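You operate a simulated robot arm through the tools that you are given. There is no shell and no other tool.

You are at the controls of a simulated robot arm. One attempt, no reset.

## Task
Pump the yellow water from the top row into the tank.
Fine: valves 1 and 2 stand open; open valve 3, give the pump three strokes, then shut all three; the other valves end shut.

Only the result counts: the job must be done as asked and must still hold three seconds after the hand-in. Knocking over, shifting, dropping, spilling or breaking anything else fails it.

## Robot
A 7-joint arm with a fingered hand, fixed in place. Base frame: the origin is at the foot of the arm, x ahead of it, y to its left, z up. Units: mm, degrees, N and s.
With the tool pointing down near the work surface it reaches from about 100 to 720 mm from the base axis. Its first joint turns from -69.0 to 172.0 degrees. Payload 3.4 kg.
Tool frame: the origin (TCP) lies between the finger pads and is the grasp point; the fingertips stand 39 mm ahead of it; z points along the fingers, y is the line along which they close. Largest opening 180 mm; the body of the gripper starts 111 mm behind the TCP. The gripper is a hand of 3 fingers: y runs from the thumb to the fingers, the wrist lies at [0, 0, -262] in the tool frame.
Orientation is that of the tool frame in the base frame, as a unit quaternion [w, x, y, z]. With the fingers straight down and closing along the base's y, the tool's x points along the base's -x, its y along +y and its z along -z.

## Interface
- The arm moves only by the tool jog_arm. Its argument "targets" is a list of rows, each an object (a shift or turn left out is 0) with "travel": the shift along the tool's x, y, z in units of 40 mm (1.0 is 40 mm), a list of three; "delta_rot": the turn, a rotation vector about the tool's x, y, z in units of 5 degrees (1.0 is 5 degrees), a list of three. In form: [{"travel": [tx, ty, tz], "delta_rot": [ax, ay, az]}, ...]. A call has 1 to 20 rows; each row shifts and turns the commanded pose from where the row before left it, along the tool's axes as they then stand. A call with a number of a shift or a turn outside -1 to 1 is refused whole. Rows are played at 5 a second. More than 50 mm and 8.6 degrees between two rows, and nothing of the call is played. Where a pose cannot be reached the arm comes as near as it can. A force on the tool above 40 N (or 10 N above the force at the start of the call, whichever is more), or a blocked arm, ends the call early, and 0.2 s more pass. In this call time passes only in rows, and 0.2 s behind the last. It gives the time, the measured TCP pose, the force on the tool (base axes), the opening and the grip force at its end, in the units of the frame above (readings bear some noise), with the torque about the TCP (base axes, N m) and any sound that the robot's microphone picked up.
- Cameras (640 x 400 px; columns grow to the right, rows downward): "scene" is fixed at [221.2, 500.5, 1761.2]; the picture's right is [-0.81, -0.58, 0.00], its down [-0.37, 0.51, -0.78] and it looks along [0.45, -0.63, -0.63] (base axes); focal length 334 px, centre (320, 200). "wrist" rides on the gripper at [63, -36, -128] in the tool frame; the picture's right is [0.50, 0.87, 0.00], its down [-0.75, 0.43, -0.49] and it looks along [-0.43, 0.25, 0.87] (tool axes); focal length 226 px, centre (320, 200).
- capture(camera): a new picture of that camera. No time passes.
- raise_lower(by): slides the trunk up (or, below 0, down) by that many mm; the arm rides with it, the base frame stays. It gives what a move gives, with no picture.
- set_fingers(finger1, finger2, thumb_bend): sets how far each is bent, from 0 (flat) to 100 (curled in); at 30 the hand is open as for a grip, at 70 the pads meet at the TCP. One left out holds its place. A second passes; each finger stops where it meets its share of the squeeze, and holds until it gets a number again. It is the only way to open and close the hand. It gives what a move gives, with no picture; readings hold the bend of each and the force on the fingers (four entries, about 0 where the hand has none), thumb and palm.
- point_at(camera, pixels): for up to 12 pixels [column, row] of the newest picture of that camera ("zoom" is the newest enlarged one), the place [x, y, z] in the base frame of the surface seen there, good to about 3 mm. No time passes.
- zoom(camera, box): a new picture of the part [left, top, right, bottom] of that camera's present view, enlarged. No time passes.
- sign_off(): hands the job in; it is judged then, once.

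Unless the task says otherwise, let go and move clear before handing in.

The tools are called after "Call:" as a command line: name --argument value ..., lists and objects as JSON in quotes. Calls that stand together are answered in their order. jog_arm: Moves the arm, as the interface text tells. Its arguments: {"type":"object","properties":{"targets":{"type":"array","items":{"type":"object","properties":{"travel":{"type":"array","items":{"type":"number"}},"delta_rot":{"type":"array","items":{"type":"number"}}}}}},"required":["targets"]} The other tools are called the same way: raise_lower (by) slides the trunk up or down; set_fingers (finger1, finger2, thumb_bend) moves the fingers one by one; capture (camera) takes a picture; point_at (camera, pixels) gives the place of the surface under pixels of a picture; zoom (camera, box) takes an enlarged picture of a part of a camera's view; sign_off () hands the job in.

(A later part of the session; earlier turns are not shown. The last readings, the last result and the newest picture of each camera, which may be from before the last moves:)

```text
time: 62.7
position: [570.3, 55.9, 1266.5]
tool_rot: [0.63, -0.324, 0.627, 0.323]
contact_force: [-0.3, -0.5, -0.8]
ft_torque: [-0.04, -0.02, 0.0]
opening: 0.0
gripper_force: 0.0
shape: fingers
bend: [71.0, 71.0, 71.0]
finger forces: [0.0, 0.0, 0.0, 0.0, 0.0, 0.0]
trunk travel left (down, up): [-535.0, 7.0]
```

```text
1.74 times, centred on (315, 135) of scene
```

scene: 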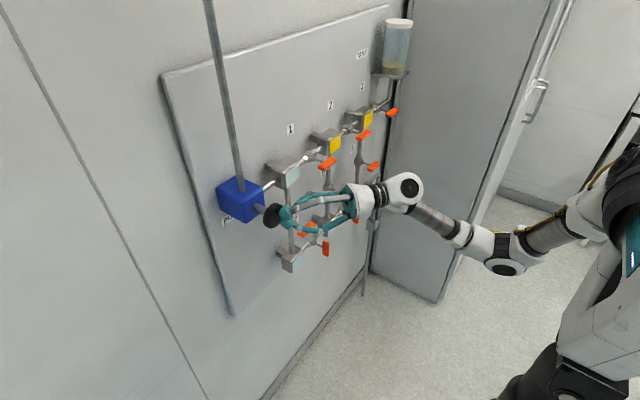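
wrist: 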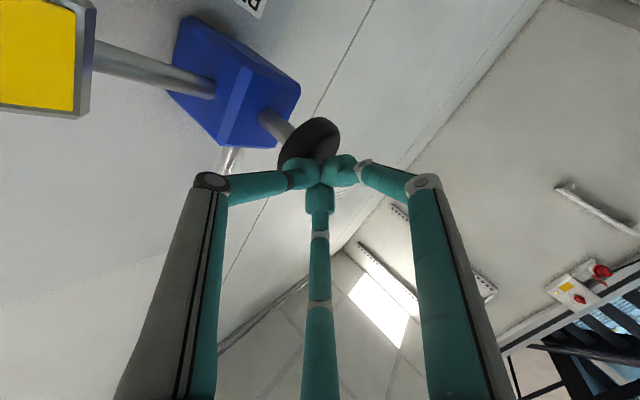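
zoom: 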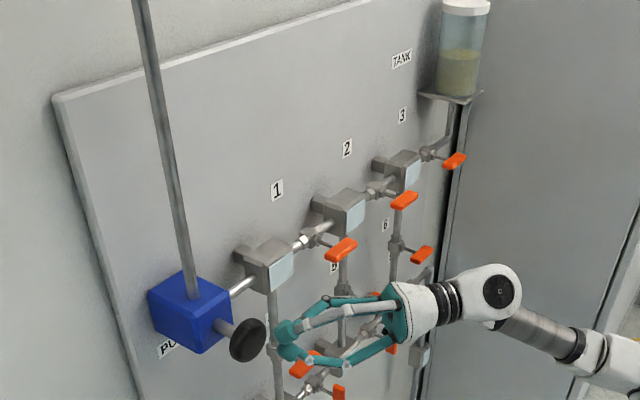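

Pump done, knob free. Traversing right at x≈570 to valve 1's front.

Call:
jog_arm --targets '[{"travel": [0, -0.574, -0.819]}, {"travel": [0, -0.574, -0.819]}, {"travel": [0, -0.574, -0.819]}, {"travel": [0, -0.574, -0.819]}, {"travel": [0, -0.574, -0.819]}, {"travel": [0, -0.574, -0.819]}]'

Call:
capture --camera "scene"

```text
time: 64.1
position: [568.1, -188.3, 1268.8]
tool_rot: [0.63, -0.324, 0.627, 0.323]
contact_force: [0.3, -0.5, 0.9]
ft_torque: [-0.01, -0.01, 0.0]
opening: 0.0
gripper_force: 0.0
shape: fingers
bend: [71.0, 71.0, 71.0]
finger forces: [0.0, 0.0, 0.1, 0.0, 0.1, 0.0]
trunk travel left (down, up): [-535.0, 7.0]
```

```text
taken
```

scene: 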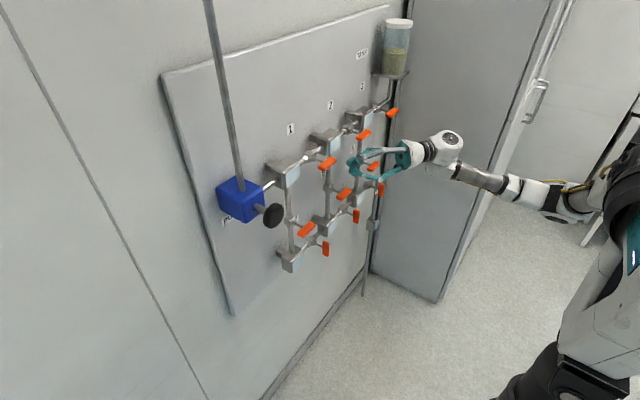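

The elbow is now out to the right, a much better posture. Reducing the yaw in place, in two stages.

Call:
jog_arm --targets '[{"delta_rot": [1, 0, 0]}, {"delta_rot": [1, 0, 0]}, {"delta_rot": [1, 0, 0]}, {"delta_rot": [1, 0, 0]}, {"delta_rot": [1, 0, 0]}, {"delta_rot": [1, 0, 0]}, {"delta_rot": [1, 0, 0]}]'

Call:
capture --camera "scene"

```text
time: 65.7
position: [568.1, -180.8, 1267.8]
tool_rot: [0.697, -0.118, 0.697, 0.119]
contact_force: [0.2, 0.5, 1.5]
ft_torque: [-0.02, 0.0, 0.05]
opening: 0.0
gripper_force: 0.0
shape: fingers
bend: [71.0, 71.0, 71.0]
finger forces: [0.1, 0.1, 0.0, 0.1, 0.0, 0.0]
trunk travel left (down, up): [-535.0, 7.0]
```

```text
taken
```

scene: 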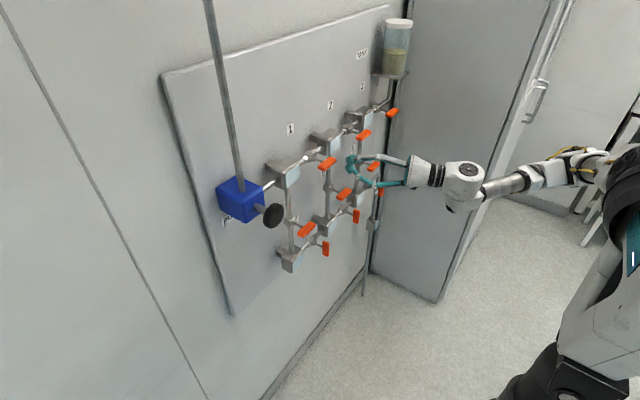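

Good: yaw 20° with the elbow up and out. Two more steps of yaw to about 10°, then start rolling to -90° for gripping the horizontal handle.

Call:
jog_arm --targets '[{"delta_rot": [1, 0, 0]}, {"delta_rot": [1, 0, 0]}]'

Call:
jog_arm --targets '[{"delta_rot": [0, 0, -1]}, {"delta_rot": [0, 0, -1]}, {"delta_rot": [0, 0, -1]}, {"delta_rot": [0, 0, -1]}, {"delta_rot": [0, 0, -1]}, {"delta_rot": [0, 0, -1]}]'

Call:
capture --camera "scene"

```text
time: 66.3
position: [568.3, -181.6, 1268.3]
tool_rot: [0.706, -0.059, 0.704, 0.058]
contact_force: [-0.7, -0.3, -0.5]
ft_torque: [-0.04, -0.01, -0.03]
opening: 0.0
gripper_force: 0.0
shape: fingers
bend: [71.0, 71.0, 71.0]
finger forces: [0.0, 0.0, 0.1, 0.0, 0.0, 0.0]
trunk travel left (down, up): [-535.0, 7.0]
```

```text
time: 67.7
position: [568.2, -184.8, 1268.4]
tool_rot: [0.696, -0.239, 0.665, -0.127]
contact_force: [0.3, -0.6, 0.5]
ft_torque: [0.01, 0.03, 0.02]
opening: 0.0
gripper_force: 0.1
shape: fingers
bend: [71.0, 71.0, 71.0]
finger forces: [0.1, 0.0, 0.1, 0.1, 0.0, 0.0]
trunk travel left (down, up): [-535.0, 7.0]
```

```text
taken
```

scene: 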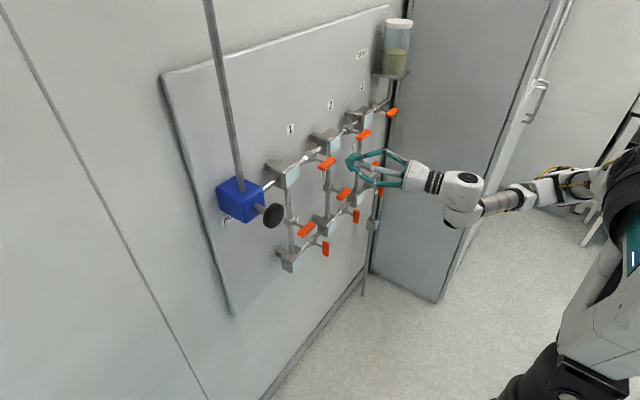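

Call:
jog_arm --targets '[{"delta_rot": [0, 0, -1]}, {"delta_rot": [0, 0, -1]}, {"delta_rot": [0, 0, -1]}, {"delta_rot": [0, 0, -1]}, {"delta_rot": [0, 0, -1]}, {"delta_rot": [0, 0, -1]}, {"delta_rot": [0, 0, -1]}, {"delta_rot": [0, 0, -1]}, {"delta_rot": [0, 0, -1]}, {"delta_rot": [0, 0, -1]}, {"delta_rot": [0, 0, -1]}, {"delta_rot": [0, 0, -1]}]'

Call:
set_fingers --finger1 52 --finger2 52 --thumb_bend 52

Call:
capture --camera "wrist"

Call:
capture --camera "scene"

```text
time: 70.3
position: [568.1, -184.3, 1268.2]
tool_rot: [0.54, -0.539, 0.456, -0.459]
contact_force: [0.4, 0.1, 0.0]
ft_torque: [0.02, -0.03, -0.01]
opening: 0.0
gripper_force: 0.0
shape: fingers
bend: [71.0, 71.0, 71.0]
finger forces: [0.1, 0.1, 0.0, 0.0, 0.0, 0.0]
trunk travel left (down, up): [-535.0, 7.0]
```

```text
time: 71.3
position: [567.6, -182.8, 1267.6]
tool_rot: [0.54, -0.539, 0.456, -0.458]
contact_force: [-0.2, 0.2, -0.1]
ft_torque: [-0.02, -0.05, -0.02]
opening: 64.4
gripper_force: 0.1
shape: fingers
bend: [52.0, 52.0, 52.0]
finger forces: [0.1, 0.1, 0.0, 0.0, 0.1, 0.1]
trunk travel left (down, up): [-535.0, 7.0]
```

```text
taken
```

wrist: 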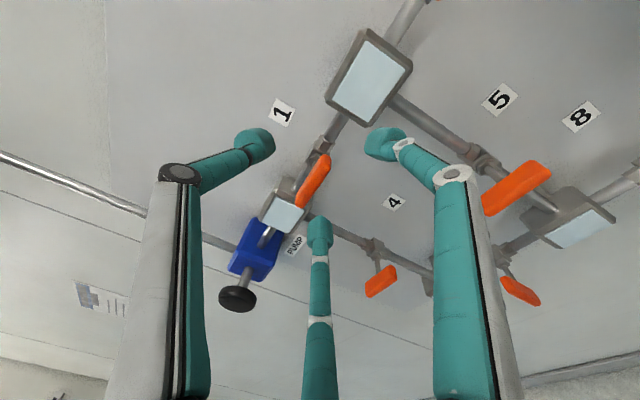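

```text
taken
```

scene: 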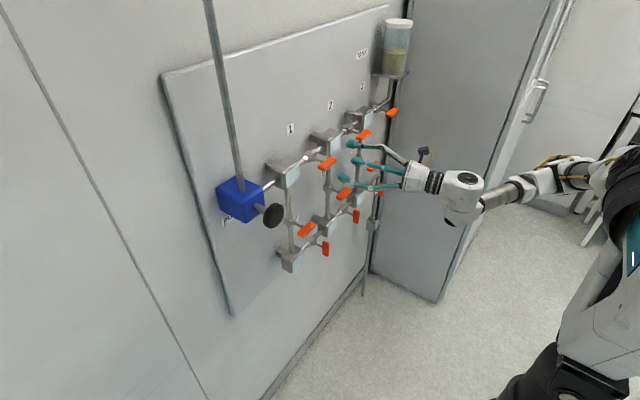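

The roll reached -90° cleanly: the thumb is now above and the fingers below. Valve 1's handle shows at wrist (313,182). Measuring it precisely.

Call:
zoom --camera "wrist" --box '[240, 110, 400, 230]'

Call:
point_at --camera "zoom" --pixels '[[320, 190], [345, 175], [300, 240], [270, 290], [265, 305], [340, 210], [330, 130], [180, 330]]'

Call:
zoom --camera "scene" --box '[280, 120, 400, 200]'

Call:
point_at --camera "zoom" --pixels '[[275, 215], [225, 240], [290, 208], [250, 222], [455, 78]]'

```text
3.33 times, centred on (320, 170) of wrist
```

zoom: 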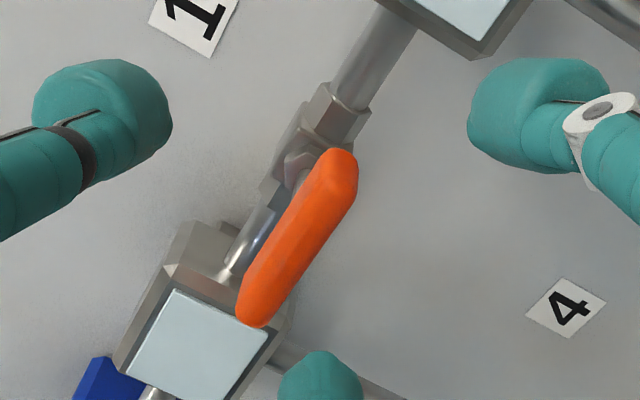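

```text
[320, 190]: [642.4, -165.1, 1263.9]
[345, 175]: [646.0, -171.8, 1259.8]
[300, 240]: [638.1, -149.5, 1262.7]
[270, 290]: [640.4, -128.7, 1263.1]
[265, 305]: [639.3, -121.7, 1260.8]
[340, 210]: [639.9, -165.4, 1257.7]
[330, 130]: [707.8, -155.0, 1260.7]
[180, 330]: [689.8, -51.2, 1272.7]
```

```text
5.00 times, centred on (340, 160) of scene
```

zoom: 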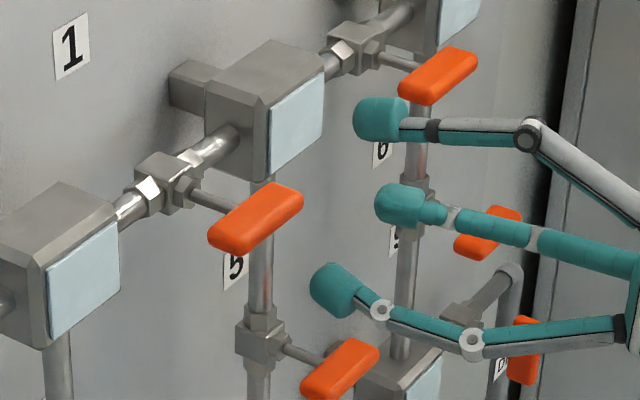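

```text
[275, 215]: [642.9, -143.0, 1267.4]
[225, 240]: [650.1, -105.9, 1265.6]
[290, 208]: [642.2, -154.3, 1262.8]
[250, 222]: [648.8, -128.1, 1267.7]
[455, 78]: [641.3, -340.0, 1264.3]
```

Valve 1's handle spans y≈-172 to -105, centred at (649,-138,1263). Moving sideways to its axis, then advancing so the tips sit at handle depth.

Call:
jog_arm --targets '[{"travel": [-0.4, 0.06, 0]}, {"travel": [-0.38, 0.06, 0]}, {"travel": [0, 0, 0.5]}, {"travel": [0, 0, 0.5]}, {"travel": [0, 0, 0.4]}]'

Call:
zoom --camera "wrist" --box '[200, 80, 440, 280]'

Call:
zoom --camera "scene" --box '[280, 120, 400, 200]'

```text
time: 72.5
position: [616.6, -142.3, 1262.5]
tool_rot: [0.539, -0.538, 0.457, -0.459]
contact_force: [0.0, -0.1, 0.7]
ft_torque: [0.0, 0.03, 0.01]
opening: 64.4
gripper_force: 0.0
shape: fingers
bend: [52.0, 52.0, 52.0]
finger forces: [0.0, 0.0, 0.0, 0.1, 0.0, 0.1]
trunk travel left (down, up): [-535.0, 7.0]
```

```text
2.00 times, centred on (320, 180) of wrist
```

zoom: 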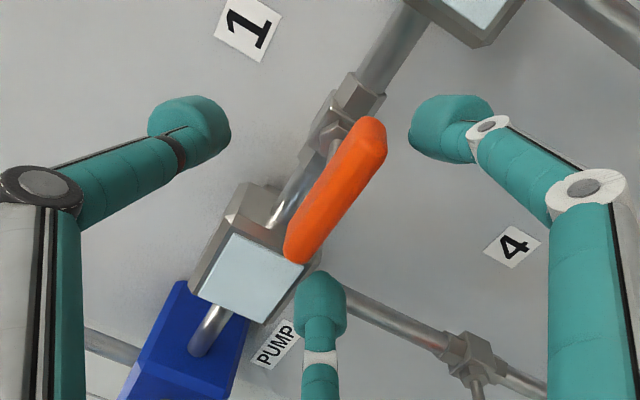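

```text
5.00 times, centred on (340, 160) of scene
```

zoom: 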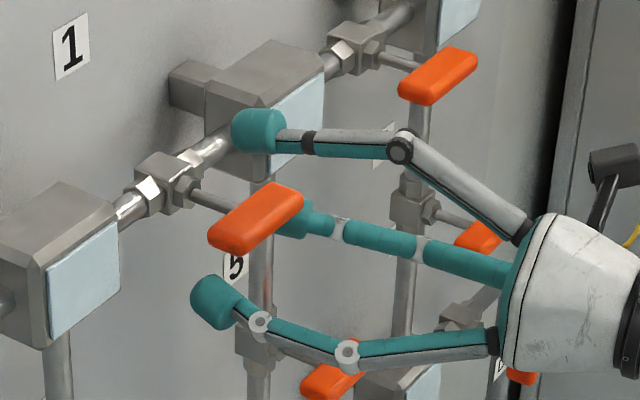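

Well aligned. Closing on the handle.

Call:
set_fingers --finger1 75 --finger2 75 --thumb_bend 75

Call:
zoom --camera "wrist" --box '[200, 80, 440, 280]'

Call:
zoom --camera "scene" --box '[280, 120, 400, 200]'

```text
time: 73.5
position: [618.2, -142.7, 1261.6]
tool_rot: [-0.539, 0.54, -0.457, 0.458]
contact_force: [4.8, 1.4, -8.2]
ft_torque: [-0.02, 0.24, 0.02]
opening: 6.9
gripper_force: 13.1
shape: fingers
bend: [71.0, 71.0, 70.0]
finger forces: [8.8, 8.8, 0.0, 0.0, 9.4, 0.0]
trunk travel left (down, up): [-535.0, 7.0]
```

```text
2.00 times, centred on (320, 180) of wrist
```

zoom: 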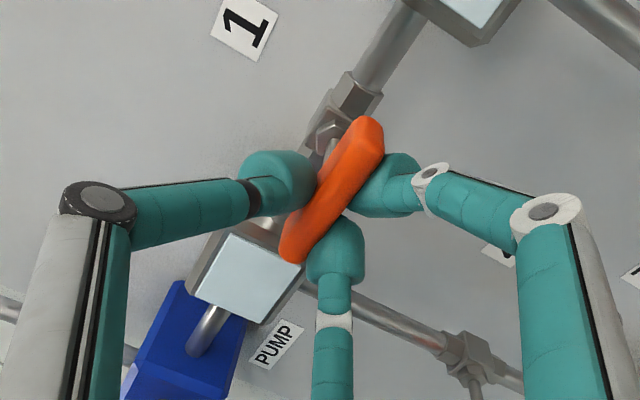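

```text
5.00 times, centred on (340, 160) of scene
```

zoom: 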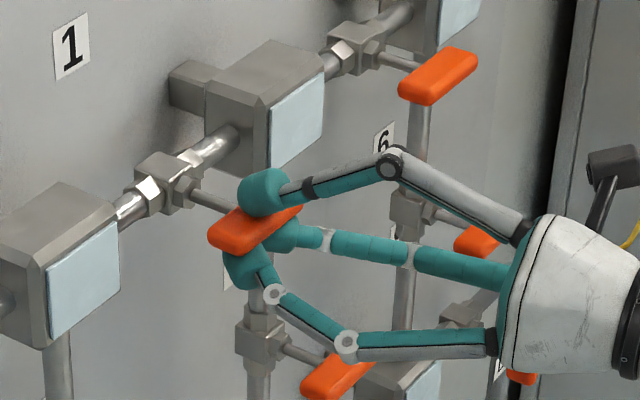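

Gripped (fingers 8.8 N each, thumb 9.4 N). Rolling clockwise to shut, first 45°.

Call:
jog_arm --targets '[{"delta_rot": [0, 0, 1]}, {"delta_rot": [0, 0, 1]}, {"delta_rot": [0, 0, 1]}, {"delta_rot": [0, 0, 1]}, {"delta_rot": [0, 0, 1]}, {"delta_rot": [0, 0, 1]}, {"delta_rot": [0, 0, 1]}, {"delta_rot": [0, 0, 1]}]'

Call:
zoom --camera "wrist" --box '[200, 80, 440, 280]'

Call:
zoom --camera "scene" --box '[280, 120, 400, 200]'

```text
time: 75.3
position: [619.1, -142.9, 1263.3]
tool_rot: [0.664, -0.35, 0.613, -0.246]
contact_force: [3.8, 1.4, -4.4]
ft_torque: [-0.05, 0.04, 0.0]
opening: 6.2
gripper_force: 15.7
shape: fingers
bend: [71.0, 71.0, 71.0]
finger forces: [8.2, 8.8, 0.0, 0.1, 12.9, 0.0]
trunk travel left (down, up): [-535.0, 7.0]
```

```text
2.00 times, centred on (320, 180) of wrist
```

zoom: 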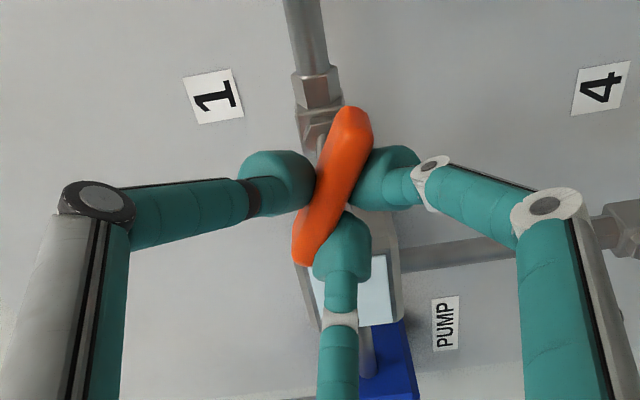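

```text
5.00 times, centred on (340, 160) of scene
```

zoom: 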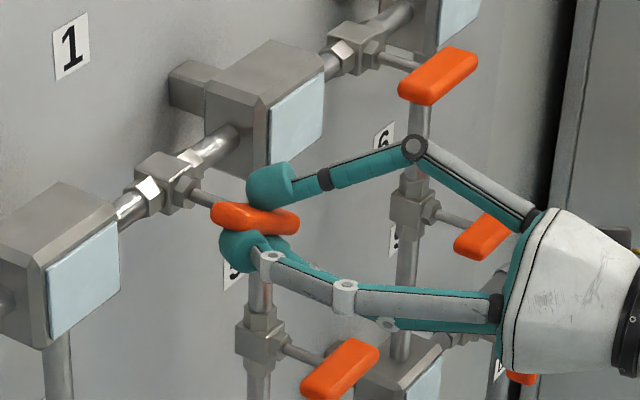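

It's turning clockwise with the expected lag. Continuing 50° more.

Call:
jog_arm --targets '[{"delta_rot": [0, 0, 1]}, {"delta_rot": [0, 0, 1]}, {"delta_rot": [0, 0, 1]}, {"delta_rot": [0, 0, 1]}, {"delta_rot": [0, 0, 1]}, {"delta_rot": [0, 0, 1]}, {"delta_rot": [0, 0, 1]}, {"delta_rot": [0, 0, 1]}, {"delta_rot": [0, 0, 1]}, {"delta_rot": [0, 0, 1]}]'

Call:
zoom --camera "wrist" --box '[200, 80, 440, 280]'

Call:
zoom --camera "scene" --box '[280, 120, 400, 200]'

```text
time: 77.5
position: [617.3, -143.5, 1263.7]
tool_rot: [0.706, -0.058, 0.703, 0.058]
contact_force: [5.0, -1.6, 3.9]
ft_torque: [0.0, -0.15, -0.24]
opening: 5.8
gripper_force: 15.8
shape: fingers
bend: [71.0, 72.0, 70.0]
finger forces: [7.2, 7.7, 0.0, 0.0, 17.1, 0.1]
trunk travel left (down, up): [-535.0, 7.0]
```

```text
2.00 times, centred on (320, 180) of wrist
```

zoom: 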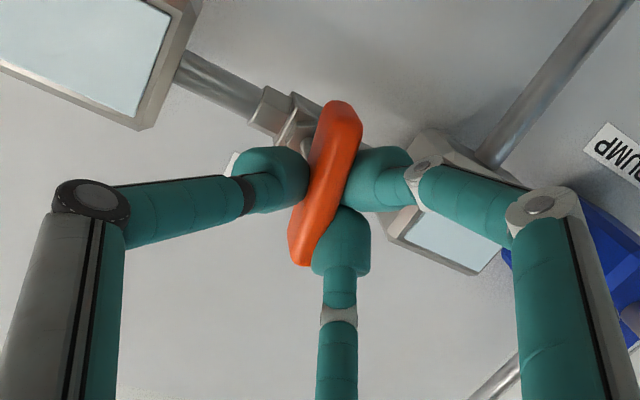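

```text
5.00 times, centred on (340, 160) of scene
```

zoom: 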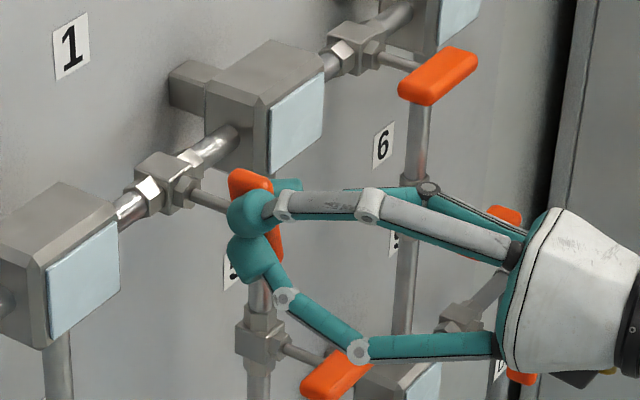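

About 78° so far; the handle still leans slightly. Adding 15° and measuring.

Call:
jog_arm --targets '[{"delta_rot": [0, 0, 1]}, {"delta_rot": [0, 0, 1]}, {"delta_rot": [0, 0, 1]}]'

Call:
zoom --camera "scene" --box '[280, 120, 400, 200]'

Call:
zoom --camera "wrist" --box '[200, 80, 440, 280]'

Call:
point_at --camera "zoom" --pixels '[[345, 110], [355, 125], [345, 150], [325, 190], [308, 235], [300, 255]]'

```text
time: 78.3
position: [618.4, -145.1, 1263.1]
tool_rot: [0.693, 0.034, 0.705, 0.149]
contact_force: [0.7, -5.1, 2.3]
ft_torque: [-0.06, -0.12, -0.33]
opening: 6.0
gripper_force: 16.7
shape: fingers
bend: [71.0, 72.0, 70.0]
finger forces: [7.2, 7.6, 0.0, 0.0, 18.6, 0.0]
trunk travel left (down, up): [-535.0, 7.0]
```

```text
5.00 times, centred on (340, 160) of scene
```

zoom: 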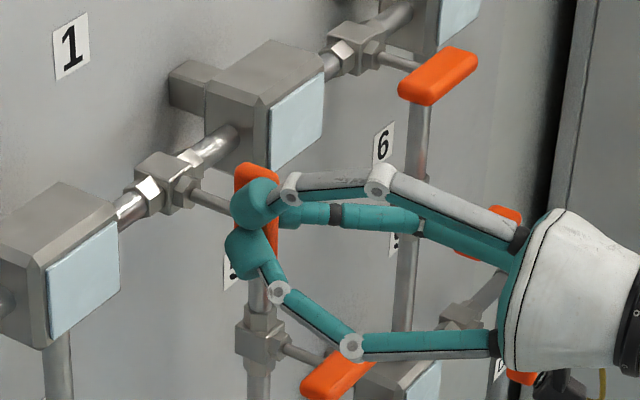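

```text
2.00 times, centred on (320, 180) of wrist
```

zoom: 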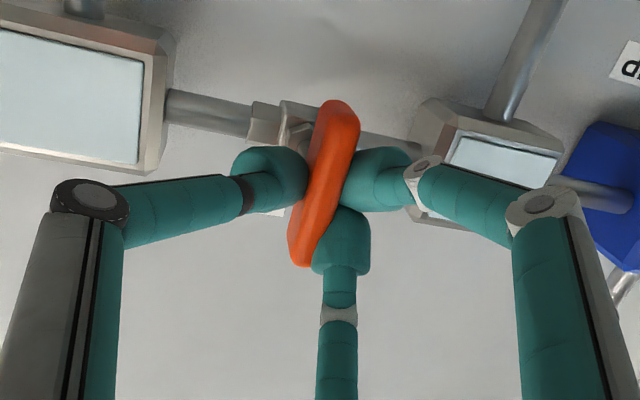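

```text
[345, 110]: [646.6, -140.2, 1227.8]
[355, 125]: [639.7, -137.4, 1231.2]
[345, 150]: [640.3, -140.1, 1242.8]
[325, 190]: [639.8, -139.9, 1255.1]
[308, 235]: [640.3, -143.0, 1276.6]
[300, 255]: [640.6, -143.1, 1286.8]
```

Valve 1's handle now reads nearly vertical (bottom y≈-138, top y≈-143). Releasing to check its angle unobstructed.

Call:
set_fingers --finger1 52 --finger2 52 --thumb_bend 52

Call:
jog_arm --targets '[{"travel": [0, 0, -0.5]}, {"travel": [0, 0, -0.7]}, {"travel": [0, 0, -0.3]}]'

Call:
zoom --camera "scene" --box '[280, 120, 400, 200]'

Call:
point_at --camera "zoom" --pixels '[[255, 170], [255, 180], [255, 210], [255, 240], [255, 250], [270, 175], [270, 245]]'

Call:
zoom --camera "wrist" --box '[200, 60, 440, 260]'

```text
time: 79.3
position: [617.5, -144.5, 1262.5]
tool_rot: [0.692, 0.034, 0.705, 0.149]
contact_force: [0.6, -0.2, -0.6]
ft_torque: [-0.03, 0.0, 0.01]
opening: 64.6
gripper_force: 0.0
shape: fingers
bend: [52.0, 52.0, 52.0]
finger forces: [0.0, 0.1, 0.0, 0.0, 0.0, 0.1]
trunk travel left (down, up): [-535.0, 7.0]
```

```text
time: 80.1
position: [561.1, -155.5, 1263.5]
tool_rot: [0.692, 0.034, 0.705, 0.149]
contact_force: [-0.2, 0.2, 0.0]
ft_torque: [-0.01, 0.01, 0.0]
opening: 64.5
gripper_force: 0.1
shape: fingers
bend: [52.0, 52.0, 52.0]
finger forces: [0.0, 0.0, 0.0, 0.0, 0.0, 0.1]
trunk travel left (down, up): [-535.0, 7.0]
```

```text
5.00 times, centred on (340, 160) of scene
```

zoom: 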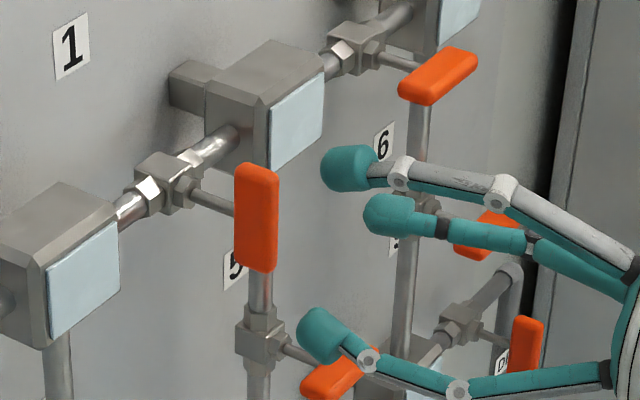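

```text
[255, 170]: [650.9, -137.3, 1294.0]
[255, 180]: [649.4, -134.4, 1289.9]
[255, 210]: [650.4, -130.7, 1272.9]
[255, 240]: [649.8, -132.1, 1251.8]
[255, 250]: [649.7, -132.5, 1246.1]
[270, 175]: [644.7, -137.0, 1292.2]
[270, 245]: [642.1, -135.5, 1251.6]
```

```text
2.00 times, centred on (320, 160) of wrist
```

zoom: 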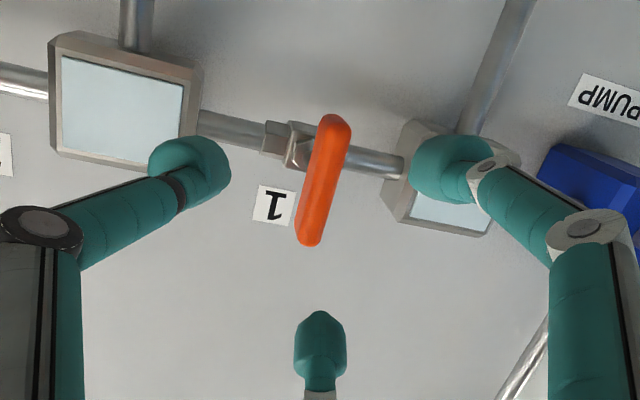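

Valve 1 is upright and shut. Rolling back to -90° in free space and moving over to valve 2.

Call:
jog_arm --targets '[{"delta_rot": [0, 0, -1]}, {"delta_rot": [0, 0, -1]}, {"delta_rot": [0, 0, -1]}, {"delta_rot": [0, 0, -1]}, {"delta_rot": [0, 0, -1]}, {"delta_rot": [0, 0, -1]}, {"delta_rot": [0, 0, -1]}, {"delta_rot": [0, 0, -1]}, {"delta_rot": [0, 0, -1]}, {"delta_rot": [0, 0, -1]}, {"delta_rot": [0, 0, -1]}, {"delta_rot": [0, 0, -1]}, {"delta_rot": [0, 0, -1]}, {"delta_rot": [0, 0, -1]}, {"delta_rot": [0, 0, -1]}, {"delta_rot": [0, 0, -1]}, {"delta_rot": [0, 0, -1]}, {"delta_rot": [0, 0, -1]}, {"delta_rot": [0, 0, -1]}, {"delta_rot": [0, 0, -1]}]'

Call:
jog_arm --targets '[{"delta_rot": [0, 0, -1]}, {"travel": [0.9, 0, -0.1]}, {"travel": [0.9, 0, -0.15]}, {"travel": [0.9, 0, -0.15]}, {"travel": [0.9, 0, -0.15]}, {"travel": [0.9, 0, -0.15]}]'

Call:
capture --camera "scene"

Call:
capture --camera "wrist"

```text
time: 84.3
position: [559.9, -154.4, 1262.1]
tool_rot: [0.559, -0.519, 0.478, -0.436]
contact_force: [0.5, 1.6, 0.3]
ft_torque: [-0.02, 0.01, 0.0]
opening: 64.3
gripper_force: 0.1
shape: fingers
bend: [52.0, 52.0, 52.0]
finger forces: [0.0, 0.0, 0.0, 0.0, 0.0, 0.0]
trunk travel left (down, up): [-535.0, 7.0]
```

```text
time: 85.7
position: [561.5, -336.2, 1260.9]
tool_rot: [-0.54, 0.54, -0.456, 0.457]
contact_force: [-0.6, 0.0, 0.7]
ft_torque: [0.01, 0.03, -0.01]
opening: 64.5
gripper_force: 0.0
shape: fingers
bend: [52.0, 52.0, 52.0]
finger forces: [0.1, 0.0, 0.0, 0.1, 0.1, 0.0]
trunk travel left (down, up): [-535.0, 7.0]
```

```text
taken
```

scene: 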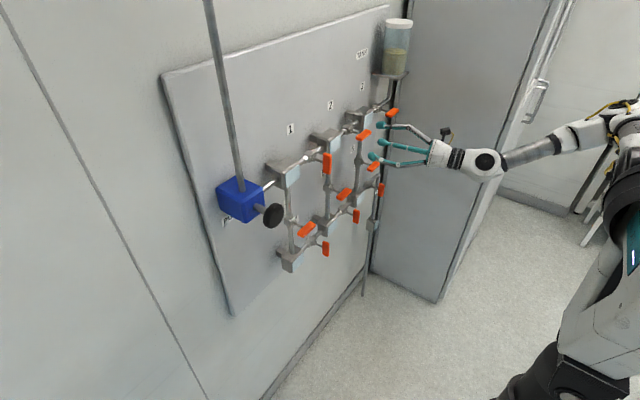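

```text
taken
```

wrist: 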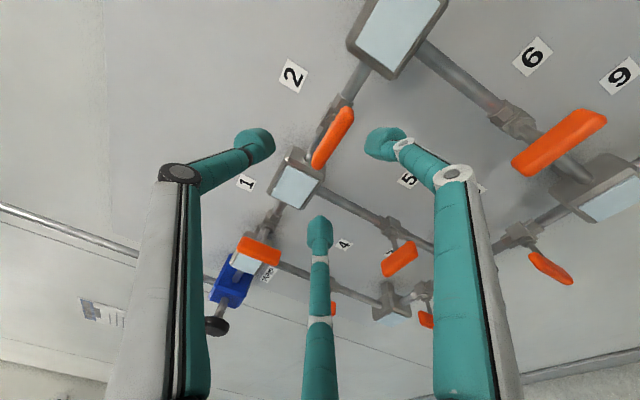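

Call:
point_at --camera "wrist" --pixels '[[347, 113], [343, 120], [332, 138], [320, 158], [317, 163]]'

Call:
zoom --camera "scene" --box '[320, 100, 440, 180]'

```text
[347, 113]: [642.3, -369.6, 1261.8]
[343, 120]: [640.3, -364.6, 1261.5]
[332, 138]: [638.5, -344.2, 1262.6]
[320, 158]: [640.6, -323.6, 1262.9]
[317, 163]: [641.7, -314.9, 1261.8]
```

```text
5.00 times, centred on (380, 140) of scene
```

zoom: 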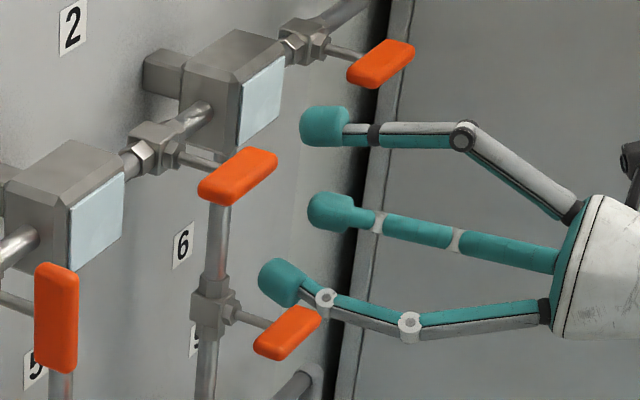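

Valve 2's handle is centred at y≈-339, z≈1263. Aligning and advancing, then closing.

Call:
jog_arm --targets '[{"travel": [0.38, -0.05, 0]}, {"travel": [0, 0, 0.5]}, {"travel": [0, 0, 0.5]}, {"travel": [0, 0, 0.38]}]'

Call:
zoom --camera "wrist" --box '[200, 80, 440, 280]'

```text
time: 86.7
position: [616.9, -343.1, 1263.2]
tool_rot: [-0.539, 0.539, -0.457, 0.459]
contact_force: [0.8, -0.3, -0.3]
ft_torque: [0.02, 0.03, -0.02]
opening: 64.5
gripper_force: 0.1
shape: fingers
bend: [52.0, 52.0, 52.0]
finger forces: [0.0, 0.1, 0.1, 0.0, 0.0, 0.0]
trunk travel left (down, up): [-535.0, 7.0]
```

```text
2.00 times, centred on (320, 180) of wrist
```

zoom: 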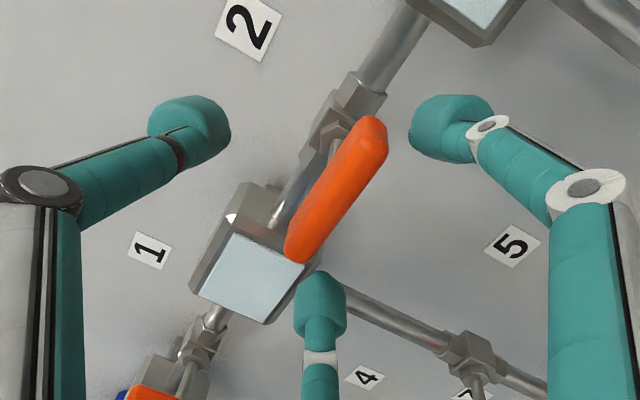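

The picture matches the valve 1 pre-grasp. Closing and rolling clockwise.

Call:
set_fingers --finger1 75 --finger2 75 --thumb_bend 75

Call:
jog_arm --targets '[{"delta_rot": [0, 0, 1]}, {"delta_rot": [0, 0, 1]}, {"delta_rot": [0, 0, 1]}, {"delta_rot": [0, 0, 1]}, {"delta_rot": [0, 0, 1]}, {"delta_rot": [0, 0, 1]}, {"delta_rot": [0, 0, 1]}, {"delta_rot": [0, 0, 1]}, {"delta_rot": [0, 0, 1]}]'

Call:
zoom --camera "wrist" --box '[200, 80, 440, 280]'

Call:
zoom --camera "scene" --box '[320, 100, 440, 180]'

```text
time: 87.7
position: [618.3, -342.9, 1263.1]
tool_rot: [-0.539, 0.54, -0.456, 0.457]
contact_force: [2.6, 2.1, -8.9]
ft_torque: [-0.02, 0.28, 0.04]
opening: 7.4
gripper_force: 13.4
shape: fingers
bend: [70.0, 71.0, 70.0]
finger forces: [9.1, 9.0, 0.1, 0.0, 9.1, 0.0]
trunk travel left (down, up): [-535.0, 7.0]
```

```text
time: 89.7
position: [617.2, -342.9, 1265.6]
tool_rot: [0.674, -0.323, 0.628, -0.216]
contact_force: [3.5, -1.6, -8.1]
ft_torque: [-0.06, 0.18, -0.1]
opening: 6.6
gripper_force: 15.3
shape: fingers
bend: [70.0, 71.0, 71.0]
finger forces: [8.9, 9.8, 0.0, 0.1, 11.9, 0.0]
trunk travel left (down, up): [-535.0, 7.0]
```

```text
2.00 times, centred on (320, 180) of wrist
```

zoom: 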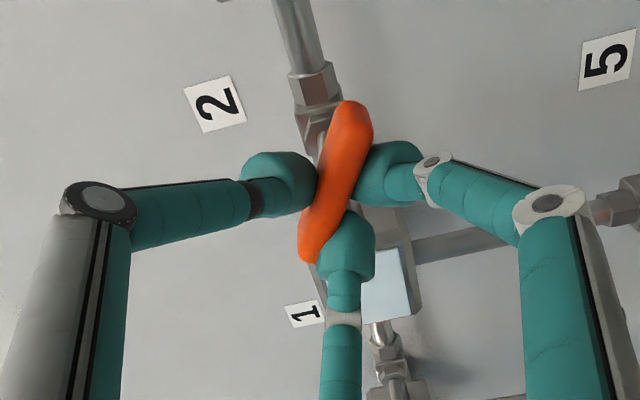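

```text
5.00 times, centred on (380, 140) of scene
```

zoom: 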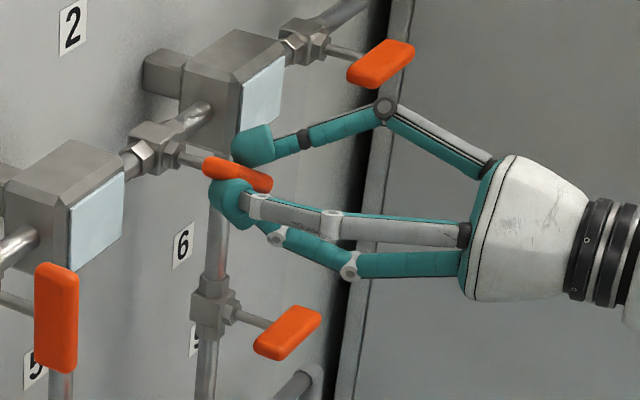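

Same behaviour as valve 1. Continuing 60° (total roll 105°, as worked for valve 1).

Call:
jog_arm --targets '[{"delta_rot": [0, 0, 1]}, {"delta_rot": [0, 0, 1]}, {"delta_rot": [0, 0, 1]}, {"delta_rot": [0, 0, 1]}, {"delta_rot": [0, 0, 1]}, {"delta_rot": [0, 0, 1]}, {"delta_rot": [0, 0, 1]}, {"delta_rot": [0, 0, 1]}, {"delta_rot": [0, 0, 1]}, {"delta_rot": [0, 0, 1]}, {"delta_rot": [0, 0, 1]}, {"delta_rot": [0, 0, 1]}]'

Call:
zoom --camera "scene" --box '[320, 100, 440, 180]'

Call:
zoom --camera "wrist" --box '[200, 80, 440, 280]'

Call:
point_at --camera "zoom" --pixels '[[345, 110], [355, 125], [345, 150], [325, 190], [308, 235], [300, 255]]'

```text
time: 92.3
position: [618.4, -344.3, 1266.5]
tool_rot: [0.692, 0.035, 0.705, 0.149]
contact_force: [-2.2, -5.9, -0.2]
ft_torque: [-0.09, 0.02, -0.37]
opening: 6.0
gripper_force: 17.3
shape: fingers
bend: [71.0, 72.0, 71.0]
finger forces: [6.5, 8.0, 0.0, 0.0, 19.4, 0.0]
trunk travel left (down, up): [-535.0, 7.0]
```

```text
5.00 times, centred on (380, 140) of scene
```

zoom: 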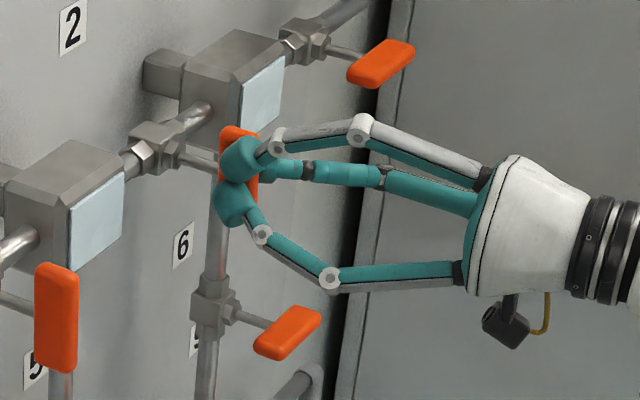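

```text
2.00 times, centred on (320, 180) of wrist
```

zoom: 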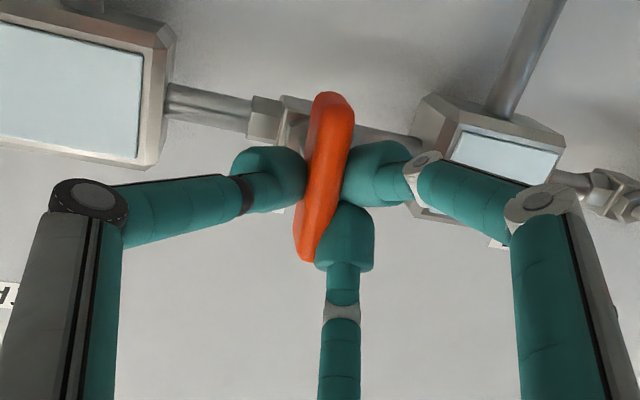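

```text
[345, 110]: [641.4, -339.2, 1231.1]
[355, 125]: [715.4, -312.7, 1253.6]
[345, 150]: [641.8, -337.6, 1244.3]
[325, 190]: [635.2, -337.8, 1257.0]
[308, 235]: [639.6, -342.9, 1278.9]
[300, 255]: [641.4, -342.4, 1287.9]
```

Nearly there, but the handle lags about 4° more in the hand than valve 1 did. One more 5° step, then measure.

Call:
jog_arm --targets '[{"delta_rot": [0, 0, 1]}]'

Call:
zoom --camera "wrist" --box '[200, 80, 440, 280]'

Call:
point_at --camera "zoom" --pixels '[[333, 98], [332, 110], [330, 150], [322, 190], [310, 235], [305, 255]]'

```text
time: 92.7
position: [617.9, -343.6, 1266.6]
tool_rot: [0.685, 0.066, 0.703, 0.18]
contact_force: [-2.6, -7.1, -0.6]
ft_torque: [-0.1, 0.02, -0.44]
opening: 6.0
gripper_force: 17.5
shape: fingers
bend: [71.0, 73.0, 71.0]
finger forces: [6.3, 7.7, 0.0, 0.1, 20.6, 0.0]
trunk travel left (down, up): [-535.0, 7.0]
```

```text
2.00 times, centred on (320, 180) of wrist
```

zoom: 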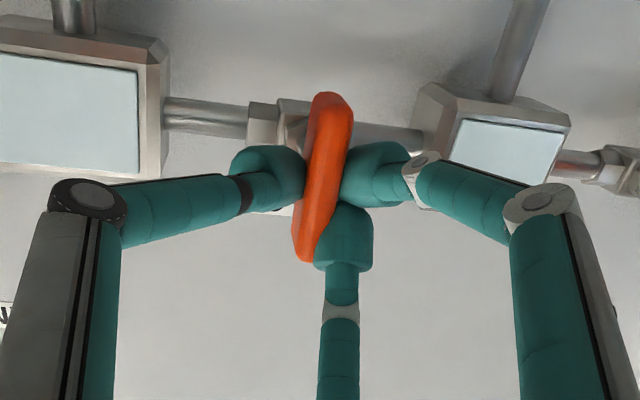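

```text
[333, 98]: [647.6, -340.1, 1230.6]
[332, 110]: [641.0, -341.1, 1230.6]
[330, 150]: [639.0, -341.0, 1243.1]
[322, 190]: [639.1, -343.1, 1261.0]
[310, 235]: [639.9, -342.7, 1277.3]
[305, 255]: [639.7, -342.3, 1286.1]
```

Ends now agree within 2 mm in y, so the handle is vertical. Releasing and checking.

Call:
set_fingers --finger1 52 --finger2 52 --thumb_bend 52

Call:
jog_arm --targets '[{"travel": [0, 0, -0.5]}, {"travel": [0, 0, -0.7]}, {"travel": [0, 0, -0.3]}]'

Call:
zoom --camera "scene" --box '[280, 100, 420, 200]'

Call:
zoom --camera "wrist" --box '[200, 60, 440, 260]'

```text
time: 93.7
position: [618.1, -342.5, 1266.4]
tool_rot: [0.685, 0.064, 0.703, 0.18]
contact_force: [-0.4, -0.7, 0.0]
ft_torque: [0.01, 0.02, -0.01]
opening: 64.3
gripper_force: 0.1
shape: fingers
bend: [52.0, 52.0, 52.0]
finger forces: [0.0, 0.1, 0.1, 0.0, 0.0, 0.0]
trunk travel left (down, up): [-535.0, 7.0]
```

```text
time: 94.5
position: [558.1, -351.3, 1263.1]
tool_rot: [0.685, 0.063, 0.703, 0.181]
contact_force: [-0.9, 0.3, -0.2]
ft_torque: [-0.02, 0.02, -0.03]
opening: 64.4
gripper_force: 0.1
shape: fingers
bend: [52.0, 52.0, 52.0]
finger forces: [0.1, 0.0, 0.0, 0.1, 0.0, 0.0]
trunk travel left (down, up): [-535.0, 7.0]
```

```text
4.00 times, centred on (350, 150) of scene
```

zoom: 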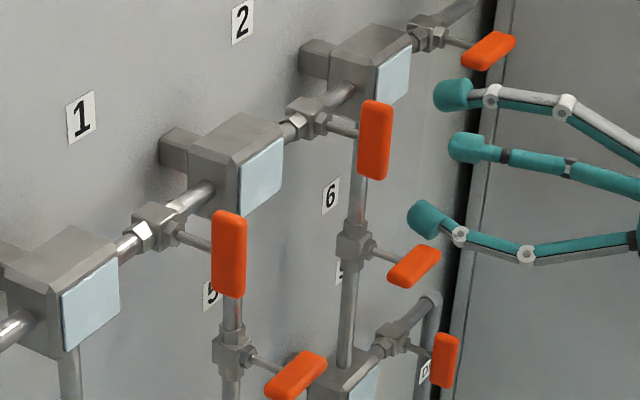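

```text
2.00 times, centred on (320, 160) of wrist
```

zoom: 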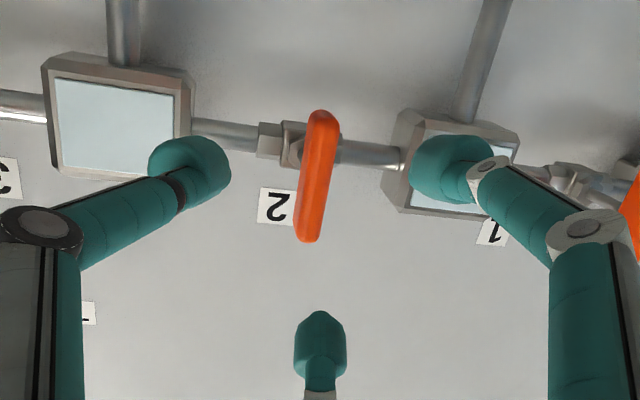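

Valves 1 and 2 are both upright and shut. Rolling back to -90°, then moving to valve 3.

Call:
jog_arm --targets '[{"delta_rot": [0, 0, -1]}, {"delta_rot": [0, 0, -1]}, {"delta_rot": [0, 0, -1]}, {"delta_rot": [0, 0, -1]}, {"delta_rot": [0, 0, -1]}, {"delta_rot": [0, 0, -1]}, {"delta_rot": [0, 0, -1]}, {"delta_rot": [0, 0, -1]}, {"delta_rot": [0, 0, -1]}, {"delta_rot": [0, 0, -1]}, {"delta_rot": [0, 0, -1]}, {"delta_rot": [0, 0, -1]}, {"delta_rot": [0, 0, -1]}, {"delta_rot": [0, 0, -1]}, {"delta_rot": [0, 0, -1]}, {"delta_rot": [0, 0, -1]}, {"delta_rot": [0, 0, -1]}, {"delta_rot": [0, 0, -1]}, {"delta_rot": [0, 0, -1]}, {"delta_rot": [0, 0, -1]}]'

Call:
jog_arm --targets '[{"delta_rot": [0, 0, -1]}, {"delta_rot": [0, 0, -1]}, {"delta_rot": [0, 0.94, 0]}, {"delta_rot": [0, 0.94, 0]}, {"travel": [0.95, 0, 0]}, {"travel": [0.95, 0, 0]}, {"travel": [0.95, 0, 0]}, {"travel": [0.95, 0, 0]}, {"travel": [0.9, 0, 0]}]'

Call:
capture --camera "wrist"

Call:
capture --camera "scene"

```text
time: 98.7
position: [558.6, -351.9, 1265.0]
tool_rot: [0.577, -0.497, 0.502, -0.41]
contact_force: [-0.1, -0.4, -1.2]
ft_torque: [0.03, -0.01, -0.01]
opening: 64.2
gripper_force: 0.0
shape: fingers
bend: [52.0, 52.0, 52.0]
finger forces: [0.0, 0.0, 0.0, 0.0, 0.1, 0.0]
trunk travel left (down, up): [-535.0, 7.0]
```

```text
time: 100.7
position: [559.2, -537.0, 1263.4]
tool_rot: [-0.501, 0.5, -0.498, 0.501]
contact_force: [0.3, -0.4, -1.2]
ft_torque: [0.01, 0.0, 0.04]
opening: 64.4
gripper_force: 0.0
shape: fingers
bend: [52.0, 52.0, 52.0]
finger forces: [0.0, 0.0, 0.0, 0.0, 0.0, 0.0]
trunk travel left (down, up): [-535.0, 7.0]
```

```text
taken
```

wrist: 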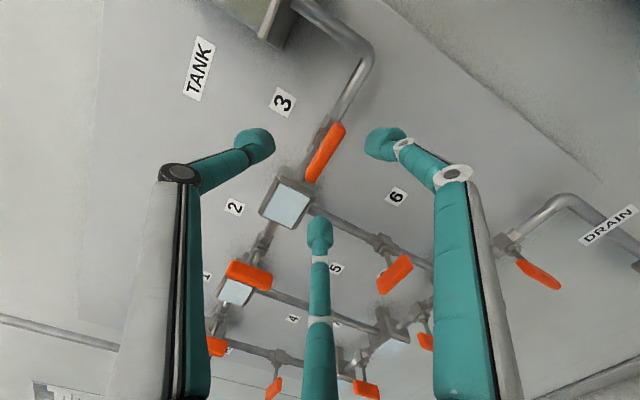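

```text
taken
```

scene: 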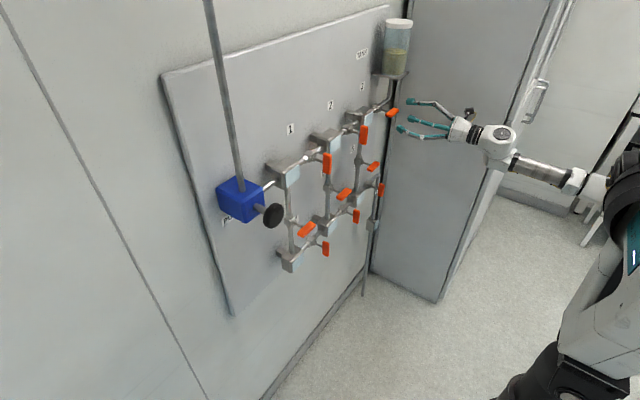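

At valve 3's axis, square to the panel. Measuring the handle before advancing.

Call:
point_at --camera "wrist" --pixels '[[341, 127], [337, 134], [326, 150], [314, 170], [310, 178]]'

Call:
jog_arm --targets '[{"travel": [0.05, 0, 0.5]}, {"travel": [0, 0, 0.5]}, {"travel": [0, 0, 0.47]}]'

Call:
zoom --camera "wrist" --box '[200, 80, 440, 280]'

Call:
zoom --camera "scene" --box '[360, 80, 440, 140]'

```text
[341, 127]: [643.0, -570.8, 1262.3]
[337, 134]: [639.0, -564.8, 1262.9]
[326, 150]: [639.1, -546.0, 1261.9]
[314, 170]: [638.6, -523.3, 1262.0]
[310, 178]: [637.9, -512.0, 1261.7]
```

```text
time: 101.5
position: [619.5, -540.1, 1263.1]
tool_rot: [-0.5, 0.499, -0.5, 0.501]
contact_force: [0.7, -0.5, 0.2]
ft_torque: [0.0, -0.03, 0.01]
opening: 64.5
gripper_force: 0.0
shape: fingers
bend: [52.0, 52.0, 52.0]
finger forces: [0.0, 0.0, 0.1, 0.0, 0.1, 0.0]
trunk travel left (down, up): [-535.0, 7.0]
```

```text
2.00 times, centred on (320, 180) of wrist
```

zoom: 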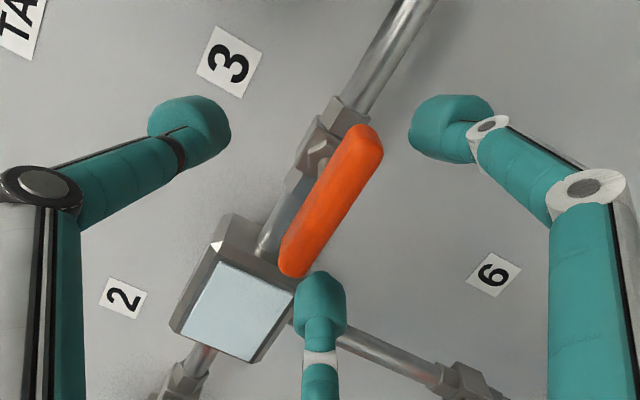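

```text
6.67 times, centred on (400, 110) of scene
```

zoom: 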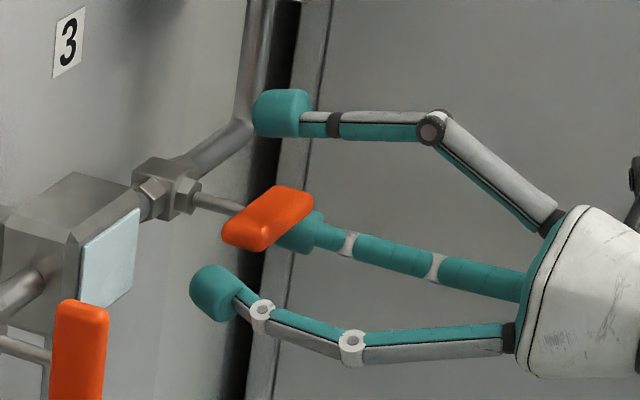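

Aligned with the handle (centre y≈-540). Closing and rolling clockwise, first 50°.

Call:
set_fingers --finger1 75 --finger2 75 --thumb_bend 75

Call:
jog_arm --targets '[{"delta_rot": [0, 0, 1]}, {"delta_rot": [0, 0, 1]}, {"delta_rot": [0, 0, 1]}, {"delta_rot": [0, 0, 1]}, {"delta_rot": [0, 0, 1]}, {"delta_rot": [0, 0, 1]}, {"delta_rot": [0, 0, 1]}, {"delta_rot": [0, 0, 1]}, {"delta_rot": [0, 0, 1]}, {"delta_rot": [0, 0, 1]}]'

Call:
zoom --camera "wrist" --box '[200, 80, 440, 280]'

Call:
zoom --camera "scene" --box '[360, 80, 440, 140]'

```text
time: 102.5
position: [621.2, -539.9, 1262.0]
tool_rot: [0.501, -0.5, 0.499, -0.5]
contact_force: [2.6, 1.4, -8.2]
ft_torque: [-0.01, 0.24, 0.02]
opening: 7.1
gripper_force: 13.4
shape: fingers
bend: [71.0, 71.0, 70.0]
finger forces: [9.0, 8.9, 0.0, 0.0, 9.7, 0.1]
trunk travel left (down, up): [-535.0, 7.0]
```

```text
time: 104.7
position: [619.9, -540.9, 1264.8]
tool_rot: [0.665, -0.241, 0.664, -0.241]
contact_force: [7.9, 4.0, -13.0]
ft_torque: [-0.04, 0.35, 0.04]
opening: 6.7
gripper_force: 13.8
shape: fingers
bend: [71.0, 71.0, 71.0]
finger forces: [9.7, 10.0, 0.1, 0.0, 7.9, 0.0]
trunk travel left (down, up): [-535.0, 7.0]
```

```text
2.00 times, centred on (320, 180) of wrist
```

zoom: 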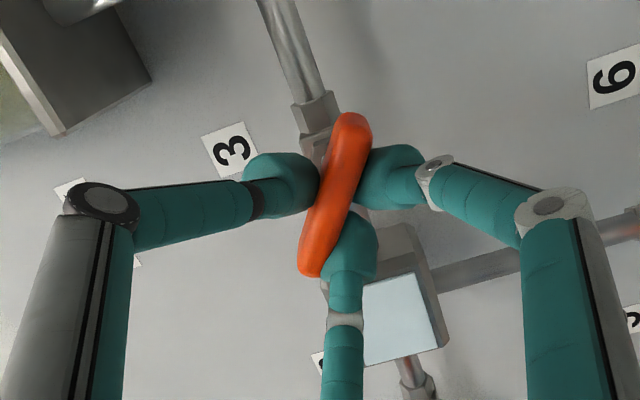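

```text
6.67 times, centred on (400, 110) of scene
```

zoom: 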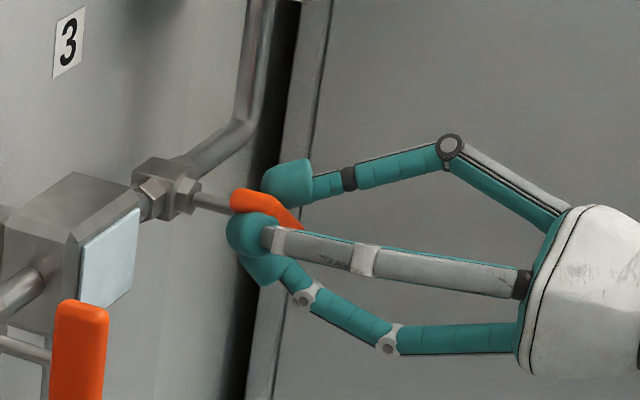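

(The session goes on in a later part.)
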